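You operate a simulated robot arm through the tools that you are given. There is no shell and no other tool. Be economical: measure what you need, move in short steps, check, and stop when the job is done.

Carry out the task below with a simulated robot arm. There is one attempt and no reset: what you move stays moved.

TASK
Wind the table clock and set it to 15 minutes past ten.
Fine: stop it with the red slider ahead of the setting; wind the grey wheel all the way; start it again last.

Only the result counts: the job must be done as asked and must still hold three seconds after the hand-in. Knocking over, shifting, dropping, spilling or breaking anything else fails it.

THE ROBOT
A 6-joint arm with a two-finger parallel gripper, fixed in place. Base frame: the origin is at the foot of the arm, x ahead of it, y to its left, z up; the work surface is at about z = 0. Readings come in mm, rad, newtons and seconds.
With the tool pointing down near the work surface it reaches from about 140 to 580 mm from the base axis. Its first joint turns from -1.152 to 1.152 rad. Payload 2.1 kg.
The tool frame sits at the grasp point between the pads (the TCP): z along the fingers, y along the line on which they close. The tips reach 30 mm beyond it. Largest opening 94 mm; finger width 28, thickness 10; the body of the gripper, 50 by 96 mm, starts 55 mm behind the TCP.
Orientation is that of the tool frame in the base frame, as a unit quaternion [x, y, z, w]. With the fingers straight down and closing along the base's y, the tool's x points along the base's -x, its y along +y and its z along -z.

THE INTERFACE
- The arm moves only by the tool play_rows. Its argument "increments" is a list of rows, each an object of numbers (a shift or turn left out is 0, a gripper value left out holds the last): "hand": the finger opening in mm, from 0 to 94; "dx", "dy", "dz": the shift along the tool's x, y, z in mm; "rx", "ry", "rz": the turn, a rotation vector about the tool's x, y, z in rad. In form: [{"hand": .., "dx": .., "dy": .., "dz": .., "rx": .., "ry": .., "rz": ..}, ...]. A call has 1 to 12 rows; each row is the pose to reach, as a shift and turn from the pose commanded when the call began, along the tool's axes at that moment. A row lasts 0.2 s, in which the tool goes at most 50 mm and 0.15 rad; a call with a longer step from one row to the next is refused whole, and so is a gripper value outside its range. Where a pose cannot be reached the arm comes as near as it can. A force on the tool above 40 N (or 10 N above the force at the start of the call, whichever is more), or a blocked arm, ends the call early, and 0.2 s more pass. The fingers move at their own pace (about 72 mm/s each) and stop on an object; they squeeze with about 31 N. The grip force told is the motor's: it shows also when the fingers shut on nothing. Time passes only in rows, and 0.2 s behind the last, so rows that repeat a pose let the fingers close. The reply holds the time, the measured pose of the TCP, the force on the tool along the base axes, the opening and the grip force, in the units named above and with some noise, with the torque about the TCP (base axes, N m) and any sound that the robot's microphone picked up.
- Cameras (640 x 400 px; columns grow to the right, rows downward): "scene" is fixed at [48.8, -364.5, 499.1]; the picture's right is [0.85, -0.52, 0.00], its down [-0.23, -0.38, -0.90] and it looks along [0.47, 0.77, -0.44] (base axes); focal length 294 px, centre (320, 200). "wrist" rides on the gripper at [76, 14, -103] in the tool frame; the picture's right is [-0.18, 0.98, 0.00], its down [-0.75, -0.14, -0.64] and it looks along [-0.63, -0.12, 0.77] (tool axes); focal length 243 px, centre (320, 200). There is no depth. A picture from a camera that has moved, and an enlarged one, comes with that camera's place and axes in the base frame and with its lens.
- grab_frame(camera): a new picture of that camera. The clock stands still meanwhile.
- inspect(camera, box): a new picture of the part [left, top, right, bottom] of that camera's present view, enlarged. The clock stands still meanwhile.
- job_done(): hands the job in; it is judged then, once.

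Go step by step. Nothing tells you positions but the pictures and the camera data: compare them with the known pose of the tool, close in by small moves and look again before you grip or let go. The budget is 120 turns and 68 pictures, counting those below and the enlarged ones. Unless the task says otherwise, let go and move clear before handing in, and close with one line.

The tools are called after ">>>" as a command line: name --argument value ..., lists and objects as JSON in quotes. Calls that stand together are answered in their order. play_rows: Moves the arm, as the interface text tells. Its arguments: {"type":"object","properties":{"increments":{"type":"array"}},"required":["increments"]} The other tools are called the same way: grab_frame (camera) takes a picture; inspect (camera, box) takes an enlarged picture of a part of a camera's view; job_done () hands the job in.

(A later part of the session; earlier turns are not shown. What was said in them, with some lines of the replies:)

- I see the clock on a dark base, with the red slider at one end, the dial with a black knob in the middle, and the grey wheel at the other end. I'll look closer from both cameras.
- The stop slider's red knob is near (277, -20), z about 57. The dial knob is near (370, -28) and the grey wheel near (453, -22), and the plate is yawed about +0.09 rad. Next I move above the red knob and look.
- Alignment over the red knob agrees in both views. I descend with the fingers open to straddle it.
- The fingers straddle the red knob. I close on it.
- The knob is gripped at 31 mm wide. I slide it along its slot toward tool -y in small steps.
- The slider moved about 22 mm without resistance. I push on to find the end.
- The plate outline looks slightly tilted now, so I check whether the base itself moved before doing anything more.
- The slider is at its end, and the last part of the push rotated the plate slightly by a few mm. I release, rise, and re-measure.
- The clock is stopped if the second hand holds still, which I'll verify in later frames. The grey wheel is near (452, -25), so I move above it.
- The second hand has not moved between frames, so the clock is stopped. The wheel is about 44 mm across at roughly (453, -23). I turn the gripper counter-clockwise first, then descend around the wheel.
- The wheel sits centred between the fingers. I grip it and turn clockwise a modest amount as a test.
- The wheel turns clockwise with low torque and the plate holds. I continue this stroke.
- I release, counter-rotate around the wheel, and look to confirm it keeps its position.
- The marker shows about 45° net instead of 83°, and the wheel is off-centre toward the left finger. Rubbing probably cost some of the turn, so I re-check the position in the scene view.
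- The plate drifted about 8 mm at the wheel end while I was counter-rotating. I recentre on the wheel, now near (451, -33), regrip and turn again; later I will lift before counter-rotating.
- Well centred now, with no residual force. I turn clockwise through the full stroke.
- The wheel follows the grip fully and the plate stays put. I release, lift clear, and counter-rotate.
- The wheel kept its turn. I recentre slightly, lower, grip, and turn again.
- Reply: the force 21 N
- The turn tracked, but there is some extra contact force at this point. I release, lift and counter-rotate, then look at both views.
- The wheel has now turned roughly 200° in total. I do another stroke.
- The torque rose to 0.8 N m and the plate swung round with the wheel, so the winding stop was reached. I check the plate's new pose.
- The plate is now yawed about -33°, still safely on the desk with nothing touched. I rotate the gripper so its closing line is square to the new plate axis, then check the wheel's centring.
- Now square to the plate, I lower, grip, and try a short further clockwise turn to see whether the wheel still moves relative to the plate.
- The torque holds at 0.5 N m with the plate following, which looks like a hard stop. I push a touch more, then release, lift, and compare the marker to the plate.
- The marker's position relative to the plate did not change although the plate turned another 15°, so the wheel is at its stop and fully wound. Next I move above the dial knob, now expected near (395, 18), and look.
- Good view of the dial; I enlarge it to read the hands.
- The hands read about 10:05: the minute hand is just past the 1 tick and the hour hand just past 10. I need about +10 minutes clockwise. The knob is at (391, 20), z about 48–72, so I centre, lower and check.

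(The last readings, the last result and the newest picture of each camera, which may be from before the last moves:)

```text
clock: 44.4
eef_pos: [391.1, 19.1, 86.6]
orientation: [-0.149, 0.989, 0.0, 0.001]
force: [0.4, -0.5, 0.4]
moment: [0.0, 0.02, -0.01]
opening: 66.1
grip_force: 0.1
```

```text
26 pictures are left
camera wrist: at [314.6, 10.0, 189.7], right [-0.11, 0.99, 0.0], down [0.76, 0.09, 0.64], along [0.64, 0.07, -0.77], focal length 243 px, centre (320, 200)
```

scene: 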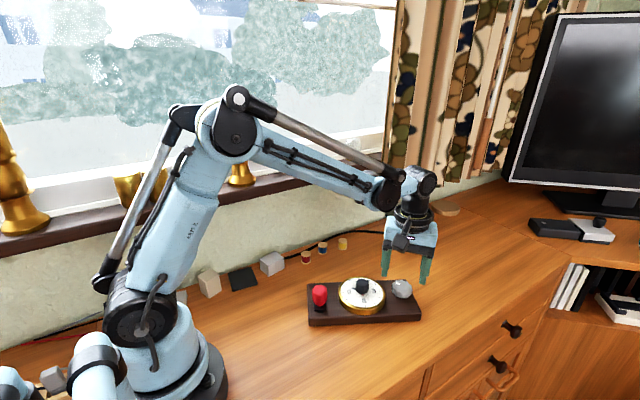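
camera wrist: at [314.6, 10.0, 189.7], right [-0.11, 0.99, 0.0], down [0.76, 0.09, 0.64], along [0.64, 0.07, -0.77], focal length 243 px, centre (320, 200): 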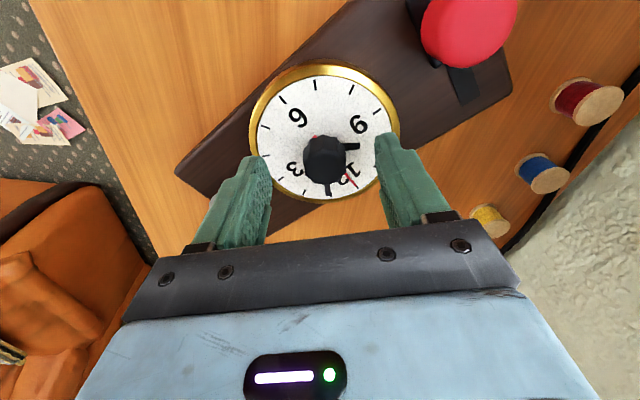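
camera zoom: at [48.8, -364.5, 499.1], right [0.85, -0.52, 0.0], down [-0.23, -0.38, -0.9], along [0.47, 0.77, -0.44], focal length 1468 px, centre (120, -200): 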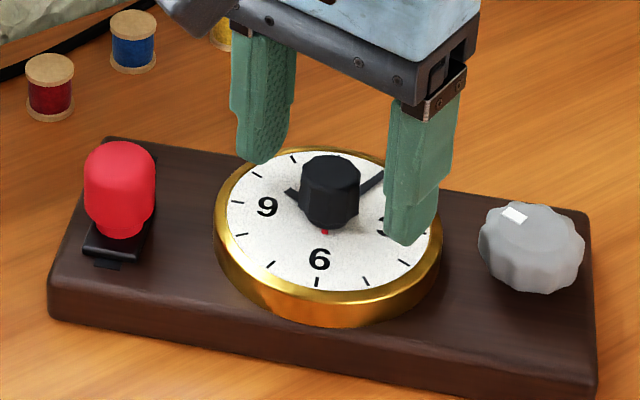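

The knob is centred between the fingers. I grip and turn a little clockwise to learn the ratio.

>>> play_rows --increments '[{"hand": 18}, {"hand": 18}, {"hand": 18}, {"hand": 18}, {"rz": 0.1}, {"rz": 0.2}, {"rz": 0.3}, {"rz": 0.4}, {"rz": 0.5}, {"rz": 0.5}]'

>>> grab_frame --camera "wrist"

>>> inspect --camera "wrist" --box '[230, 50, 420, 210]'

```text
clock: 46.6
eef_pos: [392.4, 21.1, 87.1]
orientation: [0.1, 0.995, 0.001, 0.001]
force: [5.3, 14.7, 30.2]
moment: [0.46, -0.43, 0.07]
opening: 26.0
grip_force: 31.2
```

```text
25 pictures are left
camera wrist: at [319.5, 49.1, 189.6], right [0.38, 0.93, 0.0], down [0.71, -0.29, 0.64], along [0.6, -0.24, -0.77], focal length 243 px, centre (320, 200)
```

wrist: 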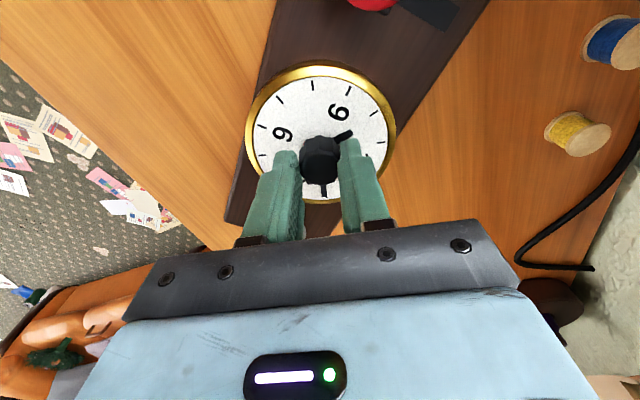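

```text
2.50 times, centred on (325, 130) of wrist
camera zoom: at [319.5, 49.1, 189.6], right [0.38, 0.93, 0.0], down [0.71, -0.29, 0.64], along [0.6, -0.24, -0.77], focal length 606 px, centre (308, 375)
```

zoom: 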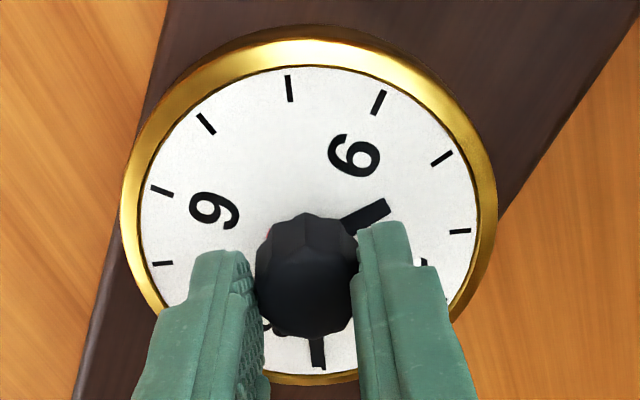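

The minute hand follows the knob 1:1. I continue most of the remaining way, easing upward 1 mm to reduce the vertical force.

>>> play_rows --increments '[{"dz": -1}, {"dz": -1, "rz": 0.1}, {"dz": -1, "rz": 0.2}, {"dz": -1, "rz": 0.3}, {"dz": -1, "rz": 0.4}, {"dz": -1, "rz": 0.47}, {"dz": -1, "rz": 0.47}]'

>>> inspect --camera "scene" --box '[310, 240, 410, 320]'

>>> inspect --camera "wrist" --box '[230, 50, 420, 210]'

```text
clock: 48.2
eef_pos: [390.0, 20.0, 87.3]
orientation: [0.33, 0.944, 0.0, 0.001]
force: [0.4, 0.6, -0.8]
moment: [0.08, 0.01, 0.01]
opening: 25.7
grip_force: 31.2
```

```text
5.00 times, centred on (360, 280) of scene
camera zoom: at [48.8, -364.5, 499.0], right [0.85, -0.52, 0.0], down [-0.23, -0.38, -0.9], along [0.47, 0.77, -0.44], focal length 1468 px, centre (120, -200)
```

zoom: 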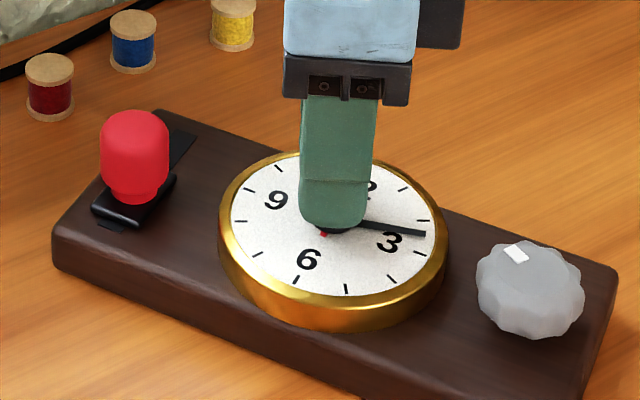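

```text
2.50 times, centred on (325, 130) of wrist
camera zoom: at [340.1, 77.8, 190.5], right [0.76, 0.65, 0.0], down [0.5, -0.58, 0.64], along [0.42, -0.48, -0.77], focal length 606 px, centre (308, 375)
```

zoom: 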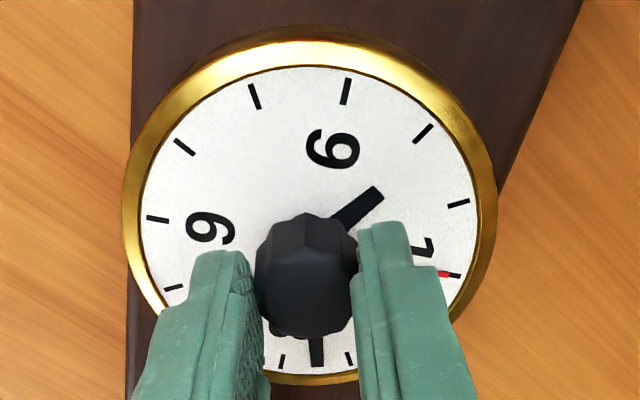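

The minute hand is about midway between the 2 and 3 ticks, near 12.5 min; the plate was dragged round a bit. I turn a little more.

>>> play_rows --increments '[{"rz": 0.06}, {"rz": 0.12}, {"rz": 0.18}, {"rz": 0.24}, {"rz": 0.24}]'

>>> inspect --camera "wrist" --box '[230, 50, 420, 210]'

```text
clock: 49.4
eef_pos: [390.0, 20.1, 87.1]
orientation: [0.441, 0.897, 0.001, 0.001]
force: [-0.3, 0.4, -0.5]
moment: [-0.15, 0.02, 0.0]
opening: 25.7
grip_force: 31.4
```

```text
2.50 times, centred on (325, 130) of wrist
camera zoom: at [355.4, 88.3, 189.9], right [0.89, 0.46, 0.0], down [0.35, -0.68, 0.64], along [0.29, -0.57, -0.77], focal length 606 px, centre (308, 375)
```

zoom: 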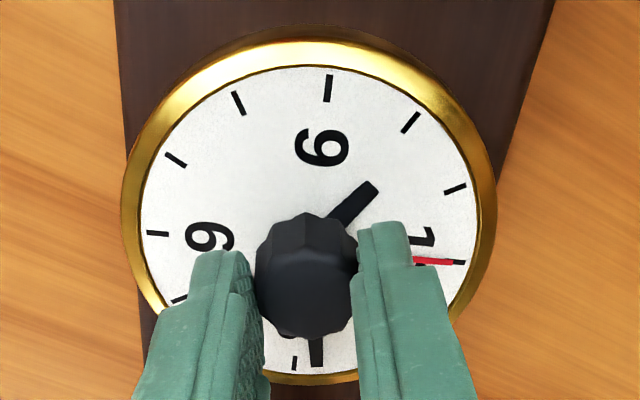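

About 13.4 min now. The plate slips along unless pressed, so I press down lightly while turning further.

>>> play_rows --increments '[{"dz": 2}, {"dz": 2, "rz": 0.06}, {"dz": 2, "rz": 0.12}, {"dz": 2, "rz": 0.18}, {"dz": 2, "rz": 0.18}]'

>>> inspect --camera "wrist" --box '[230, 50, 420, 210]'

```text
clock: 50.6
eef_pos: [390.5, 21.6, 85.3]
orientation: [0.519, 0.855, 0.0, 0.001]
force: [-6.1, -2.5, 29.1]
moment: [-0.16, 0.18, 0.01]
opening: 25.8
grip_force: 30.9
```

```text
2.50 times, centred on (325, 130) of wrist
camera zoom: at [368.8, 93.9, 188.5], right [0.96, 0.29, 0.0], down [0.22, -0.73, 0.64], along [0.19, -0.61, -0.77], focal length 606 px, centre (308, 375)
```

zoom: 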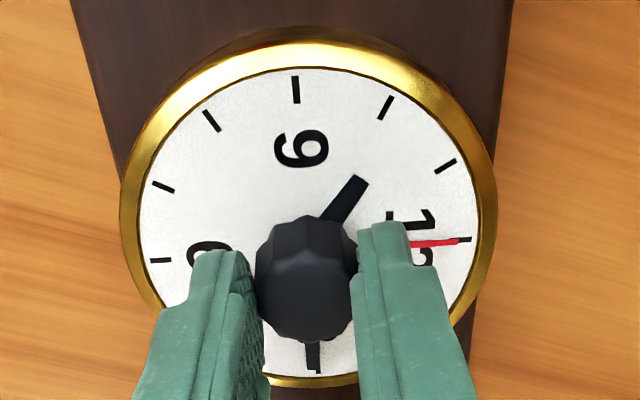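

Pressing held the plate, and the minute hand looks to be on the 3 tick. I zoom in to check.

>>> inspect --camera "wrist" --box '[300, 160, 350, 210]'

>>> inspect --camera "scene" --box '[330, 250, 410, 320]'

```text
8.00 times, centred on (325, 185) of wrist
camera zoom: at [368.8, 93.9, 188.5], right [0.96, 0.29, 0.0], down [0.22, -0.73, 0.64], along [0.19, -0.61, -0.77], focal length 1941 px, centre (280, 320)
```

zoom: 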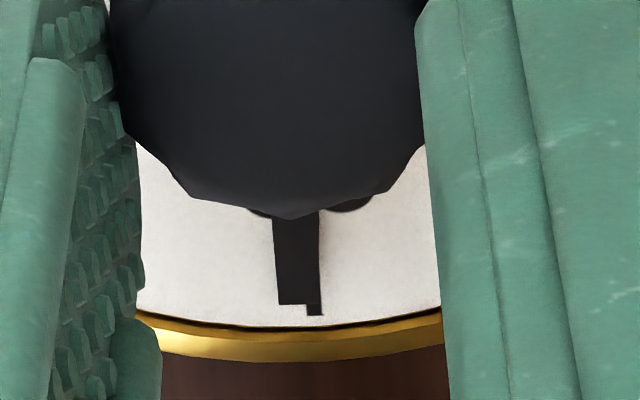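

```text
5.71 times, centred on (370, 285) of scene
camera zoom: at [48.6, -364.5, 499.1], right [0.85, -0.52, 0.0], down [-0.23, -0.38, -0.9], along [0.47, 0.77, -0.44], focal length 1677 px, centre (34, -286)
```

zoom: 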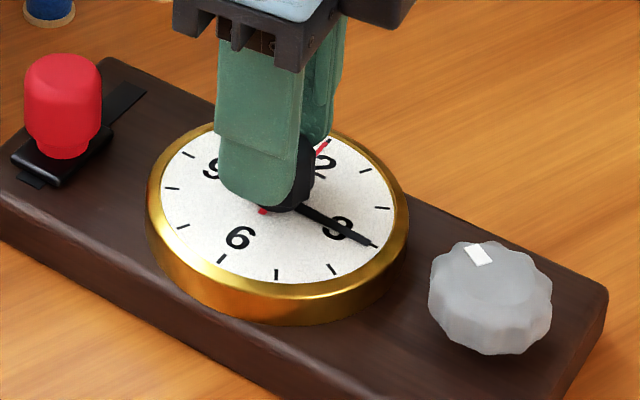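

The hand sits on the 3 tick, at most a fraction of a minute past. I ease off the pressure, open, and lift straight up to re-read it.

>>> play_rows --increments '[{"dz": -2}, {"dz": -2, "hand": 60}, {"dz": -2, "hand": 60}, {"dz": -2}, {"dz": -40}, {"dz": -85}, {"dz": -85, "rz": -0.1}, {"dz": -85, "rz": -0.2}, {"dz": -85, "rz": -0.2}]'

>>> grab_frame --camera "wrist"

>>> grab_frame --camera "scene"

```text
clock: 52.6
eef_pos: [391.9, 22.0, 171.1]
orientation: [0.43, 0.903, 0.0, 0.0]
force: [-0.5, 0.3, -0.4]
moment: [0.01, -0.03, -0.04]
opening: 59.8
grip_force: 0.1
```

```text
17 pictures are left
camera wrist: at [354.8, 89.1, 274.0], right [0.88, 0.48, 0.0], down [0.36, -0.68, 0.64], along [0.31, -0.56, -0.77], focal length 243 px, centre (320, 200)
```

wrist: 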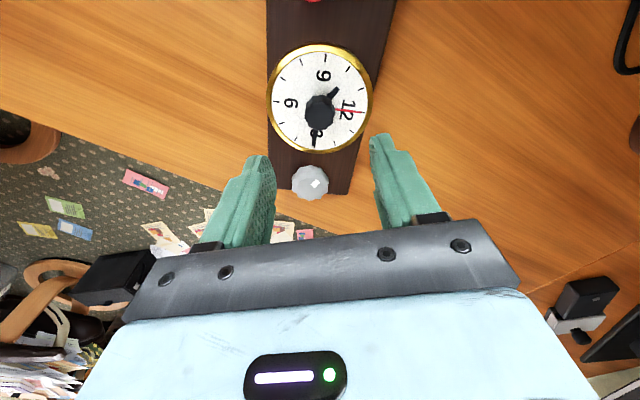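

```text
16 pictures are left
```

scene: 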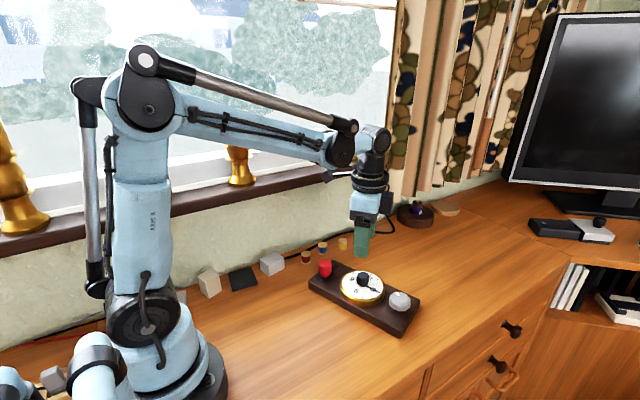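

>>> inspect --camera "wrist" --box '[260, 35, 380, 205]'

>>> inspect --camera "scene" --box '[295, 245, 430, 345]'

```text
2.35 times, centred on (320, 120) of wrist
camera zoom: at [354.8, 89.1, 274.0], right [0.88, 0.48, 0.0], down [0.36, -0.68, 0.64], along [0.31, -0.56, -0.77], focal length 571 px, centre (320, 388)
```

zoom: 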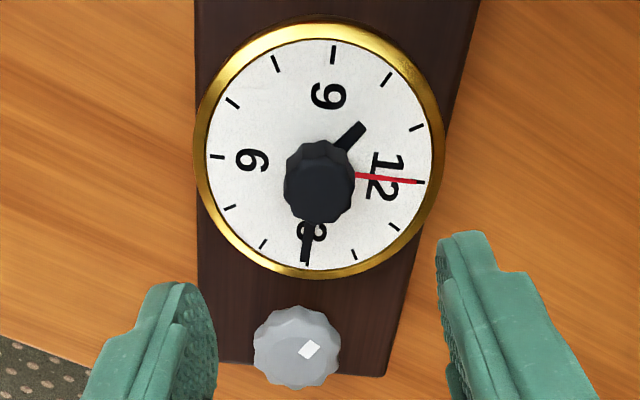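

```text
4.00 times, centred on (362, 295) of scene
camera zoom: at [48.8, -364.5, 499.1], right [0.85, -0.52, 0.0], down [-0.23, -0.38, -0.9], along [0.47, 0.77, -0.44], focal length 1174 px, centre (150, -180)
```

zoom: 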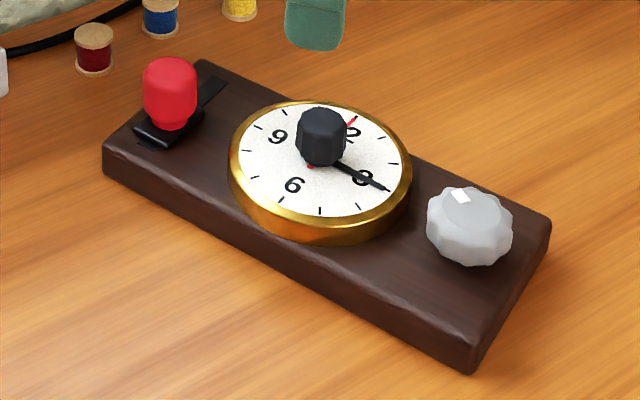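

The clock reads 10:15 with the hour hand a quarter past 10, still stopped and fully wound. The red slider is now near (341, 91) and must go along about (0.95, 0.33) to start; I move above it.

>>> play_rows --increments '[{"hand": 80, "dx": 20, "dy": 1}, {"dx": 45, "dy": 2.5}, {"dx": 70, "dy": 4, "rz": 0.08}, {"dx": 85, "dy": 4.7, "rz": 0.16, "dz": 15}, {"dx": 85, "dy": 4.7, "rz": 0.16, "dz": 31}, {"dx": 85, "dy": 4.7, "rz": 0.16, "dz": 31}]'

>>> grab_frame --camera "wrist"

>>> grab_frame --camera "scene"

```text
clock: 54.0
eef_pos: [341.6, 89.8, 141.5]
orientation: [0.503, 0.865, 0.001, 0.001]
force: [-1.0, -0.9, 0.7]
moment: [0.01, 0.0, 0.04]
opening: 80.1
grip_force: 0.1
```

```text
13 pictures are left
camera wrist: at [317.1, 162.6, 243.2], right [0.94, 0.33, 0.0], down [0.25, -0.73, 0.64], along [0.21, -0.61, -0.77], focal length 243 px, centre (320, 200)
```

wrist: 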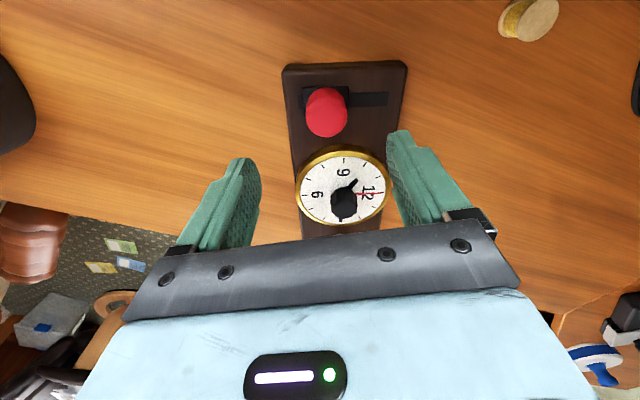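

```text
12 pictures are left
```

scene: 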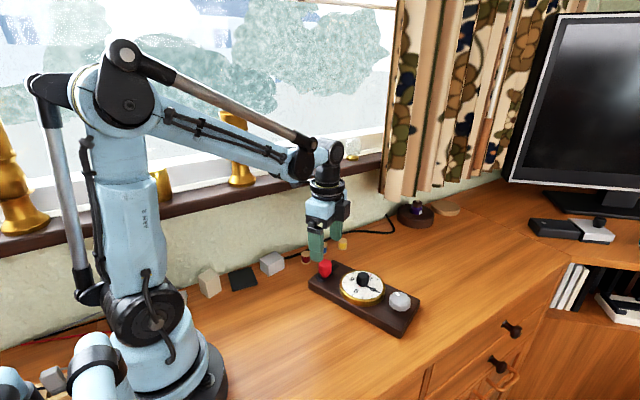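

Both views agree on the red knob near (344.5, 97). I centre on it and lower, then check before gripping.

>>> play_rows --increments '[{"dx": 4.5, "dy": 5.2, "dz": 15}, {"dx": 4.5, "dy": 5.2, "dz": 40}, {"dx": 4.5, "dy": 5.2, "dz": 60}, {"dx": 4.5, "dy": 5.2, "dz": 67}, {"dx": 4.5, "dy": 5.2, "dz": 67}]'

>>> grab_frame --camera "wrist"

```text
clock: 55.2
eef_pos: [345.3, 94.5, 74.6]
orientation: [0.501, 0.866, 0.001, 0.001]
force: [-0.6, -0.3, -0.4]
moment: [-0.01, -0.02, 0.0]
opening: 80.0
grip_force: 0.1
```

```text
11 pictures are left
camera wrist: at [319.5, 167.1, 176.3], right [0.94, 0.33, 0.0], down [0.25, -0.72, 0.64], along [0.21, -0.61, -0.77], focal length 243 px, centre (320, 200)
```

wrist: 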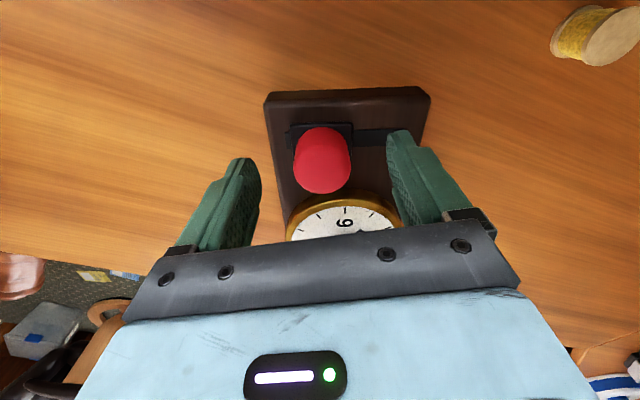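

Centred. I shift 4 mm further onto the knob, grip, and slide along the slot about 24 mm.

>>> play_rows --increments '[{"dx": 4}, {"dx": 4, "hand": 20}, {"dx": 4}, {"dx": 4}, {"dx": 3.3, "dy": 4}, {"dx": 2.6, "dy": 8}, {"dx": 1.9, "dy": 12}, {"dx": 1.2, "dy": 16}, {"dx": 0.5, "dy": 20}, {"dx": -0.2, "dy": 24}, {"dx": -0.2, "dy": 24}]'

>>> grab_frame --camera "wrist"

```text
clock: 57.6
eef_pos: [364.1, 109.5, 72.3]
orientation: [0.502, 0.865, 0.0, 0.0]
force: [0.9, -1.7, 0.8]
moment: [0.12, 0.34, 0.08]
opening: 31.2
grip_force: 31.2
```

```text
10 pictures are left
camera wrist: at [339.1, 180.3, 175.7], right [0.94, 0.33, 0.0], down [0.25, -0.72, 0.64], along [0.21, -0.61, -0.77], focal length 243 px, centre (320, 200)
```

wrist: 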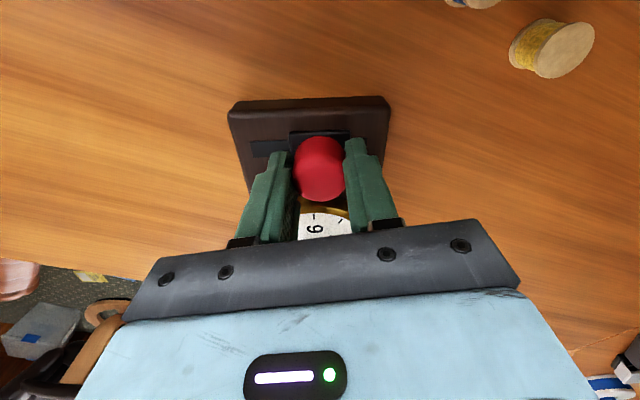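

About 6–8 mm of travel seems to remain compared with the starting picture. I push on.

>>> play_rows --increments '[{"dx": -0.7, "dy": 4}, {"dx": -1.4, "dy": 8}, {"dx": -1.8, "dy": 10}, {"dx": -1.8, "dy": 10}]'

>>> grab_frame --camera "wrist"

```text
clock: 58.6
eef_pos: [374.4, 112.7, 74.3]
orientation: [0.502, 0.865, 0.001, 0.001]
force: [-0.7, -1.2, -0.4]
moment: [0.1, 0.26, -0.06]
opening: 31.0
grip_force: 31.4
```

```text
9 pictures are left
camera wrist: at [349.3, 183.9, 175.9], right [0.94, 0.33, 0.0], down [0.25, -0.73, 0.64], along [0.21, -0.61, -0.77], focal length 243 px, centre (320, 200)
```

wrist: 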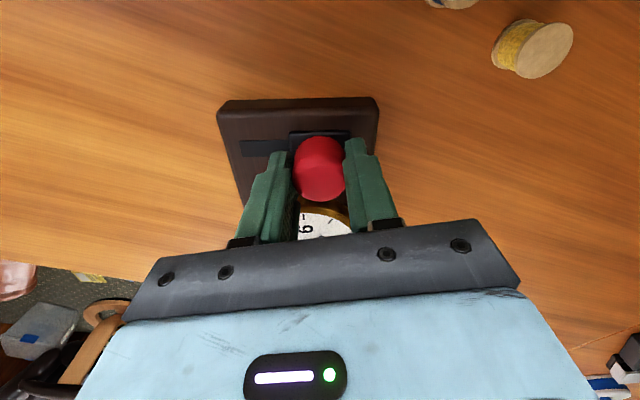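

The slider now matches its original running position. I release, lift straight up and move clear toward the arm.

>>> play_rows --increments '[{"hand": 60}, {"hand": 60}, {"hand": 60}, {"dz": -40}, {"dz": -90}, {"dz": -130}, {"dz": -170}, {"dz": -170}]'

>>> inspect --camera "scene" --box '[295, 235, 430, 345]'

>>> inspect --camera "wrist" --box '[250, 60, 420, 200]'

```text
clock: 60.4
eef_pos: [374.2, 110.1, 243.1]
orientation: [0.502, 0.865, 0.001, 0.001]
force: [0.1, -0.3, -0.3]
moment: [-0.02, -0.01, 0.01]
opening: 60.2
grip_force: 0.0
```

```text
3.64 times, centred on (362, 290) of scene
camera zoom: at [48.8, -364.5, 499.1], right [0.85, -0.52, 0.0], down [-0.23, -0.38, -0.9], along [0.47, 0.77, -0.44], focal length 1067 px, centre (166, -127)
```

zoom: 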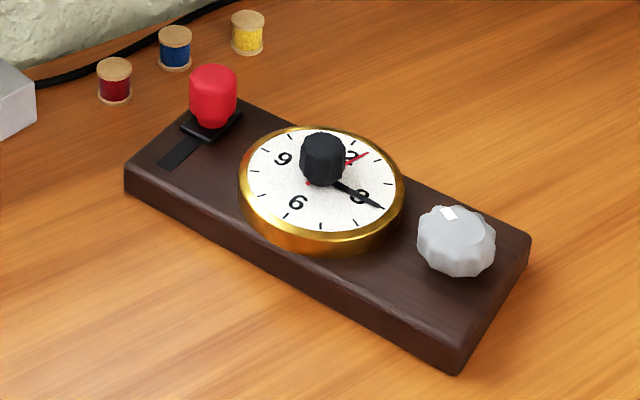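

```text
2.86 times, centred on (335, 130) of wrist
camera zoom: at [348.4, 183.5, 346.1], right [0.94, 0.33, 0.0], down [0.25, -0.72, 0.64], along [0.21, -0.61, -0.77], focal length 693 px, centre (277, 400)
```

zoom: 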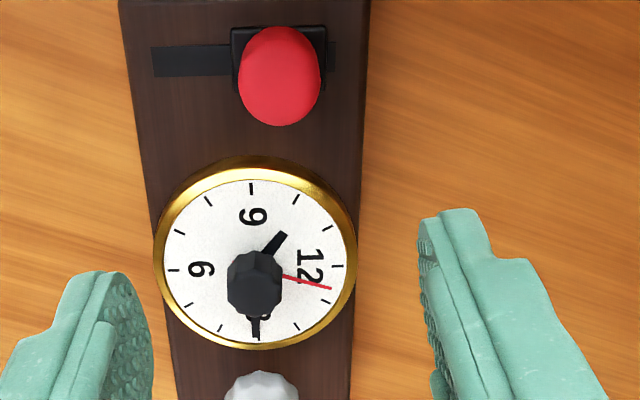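

The second hand has left the 12 mark, so the clock is running. The minute hand is on the 3, the hour hand is a quarter past ten, the slider is back at start, and the arm is clear with nothing else disturbed. I hand in.

>>> job_done

```text
The job is handed in.
```

I stopped the clock, wound the grey wheel to its stop, set it to 10:15, and started it again last. The whole clock turned about 75° on the desk while I wound and set it, because it slid under the gripper; nothing else was touched.
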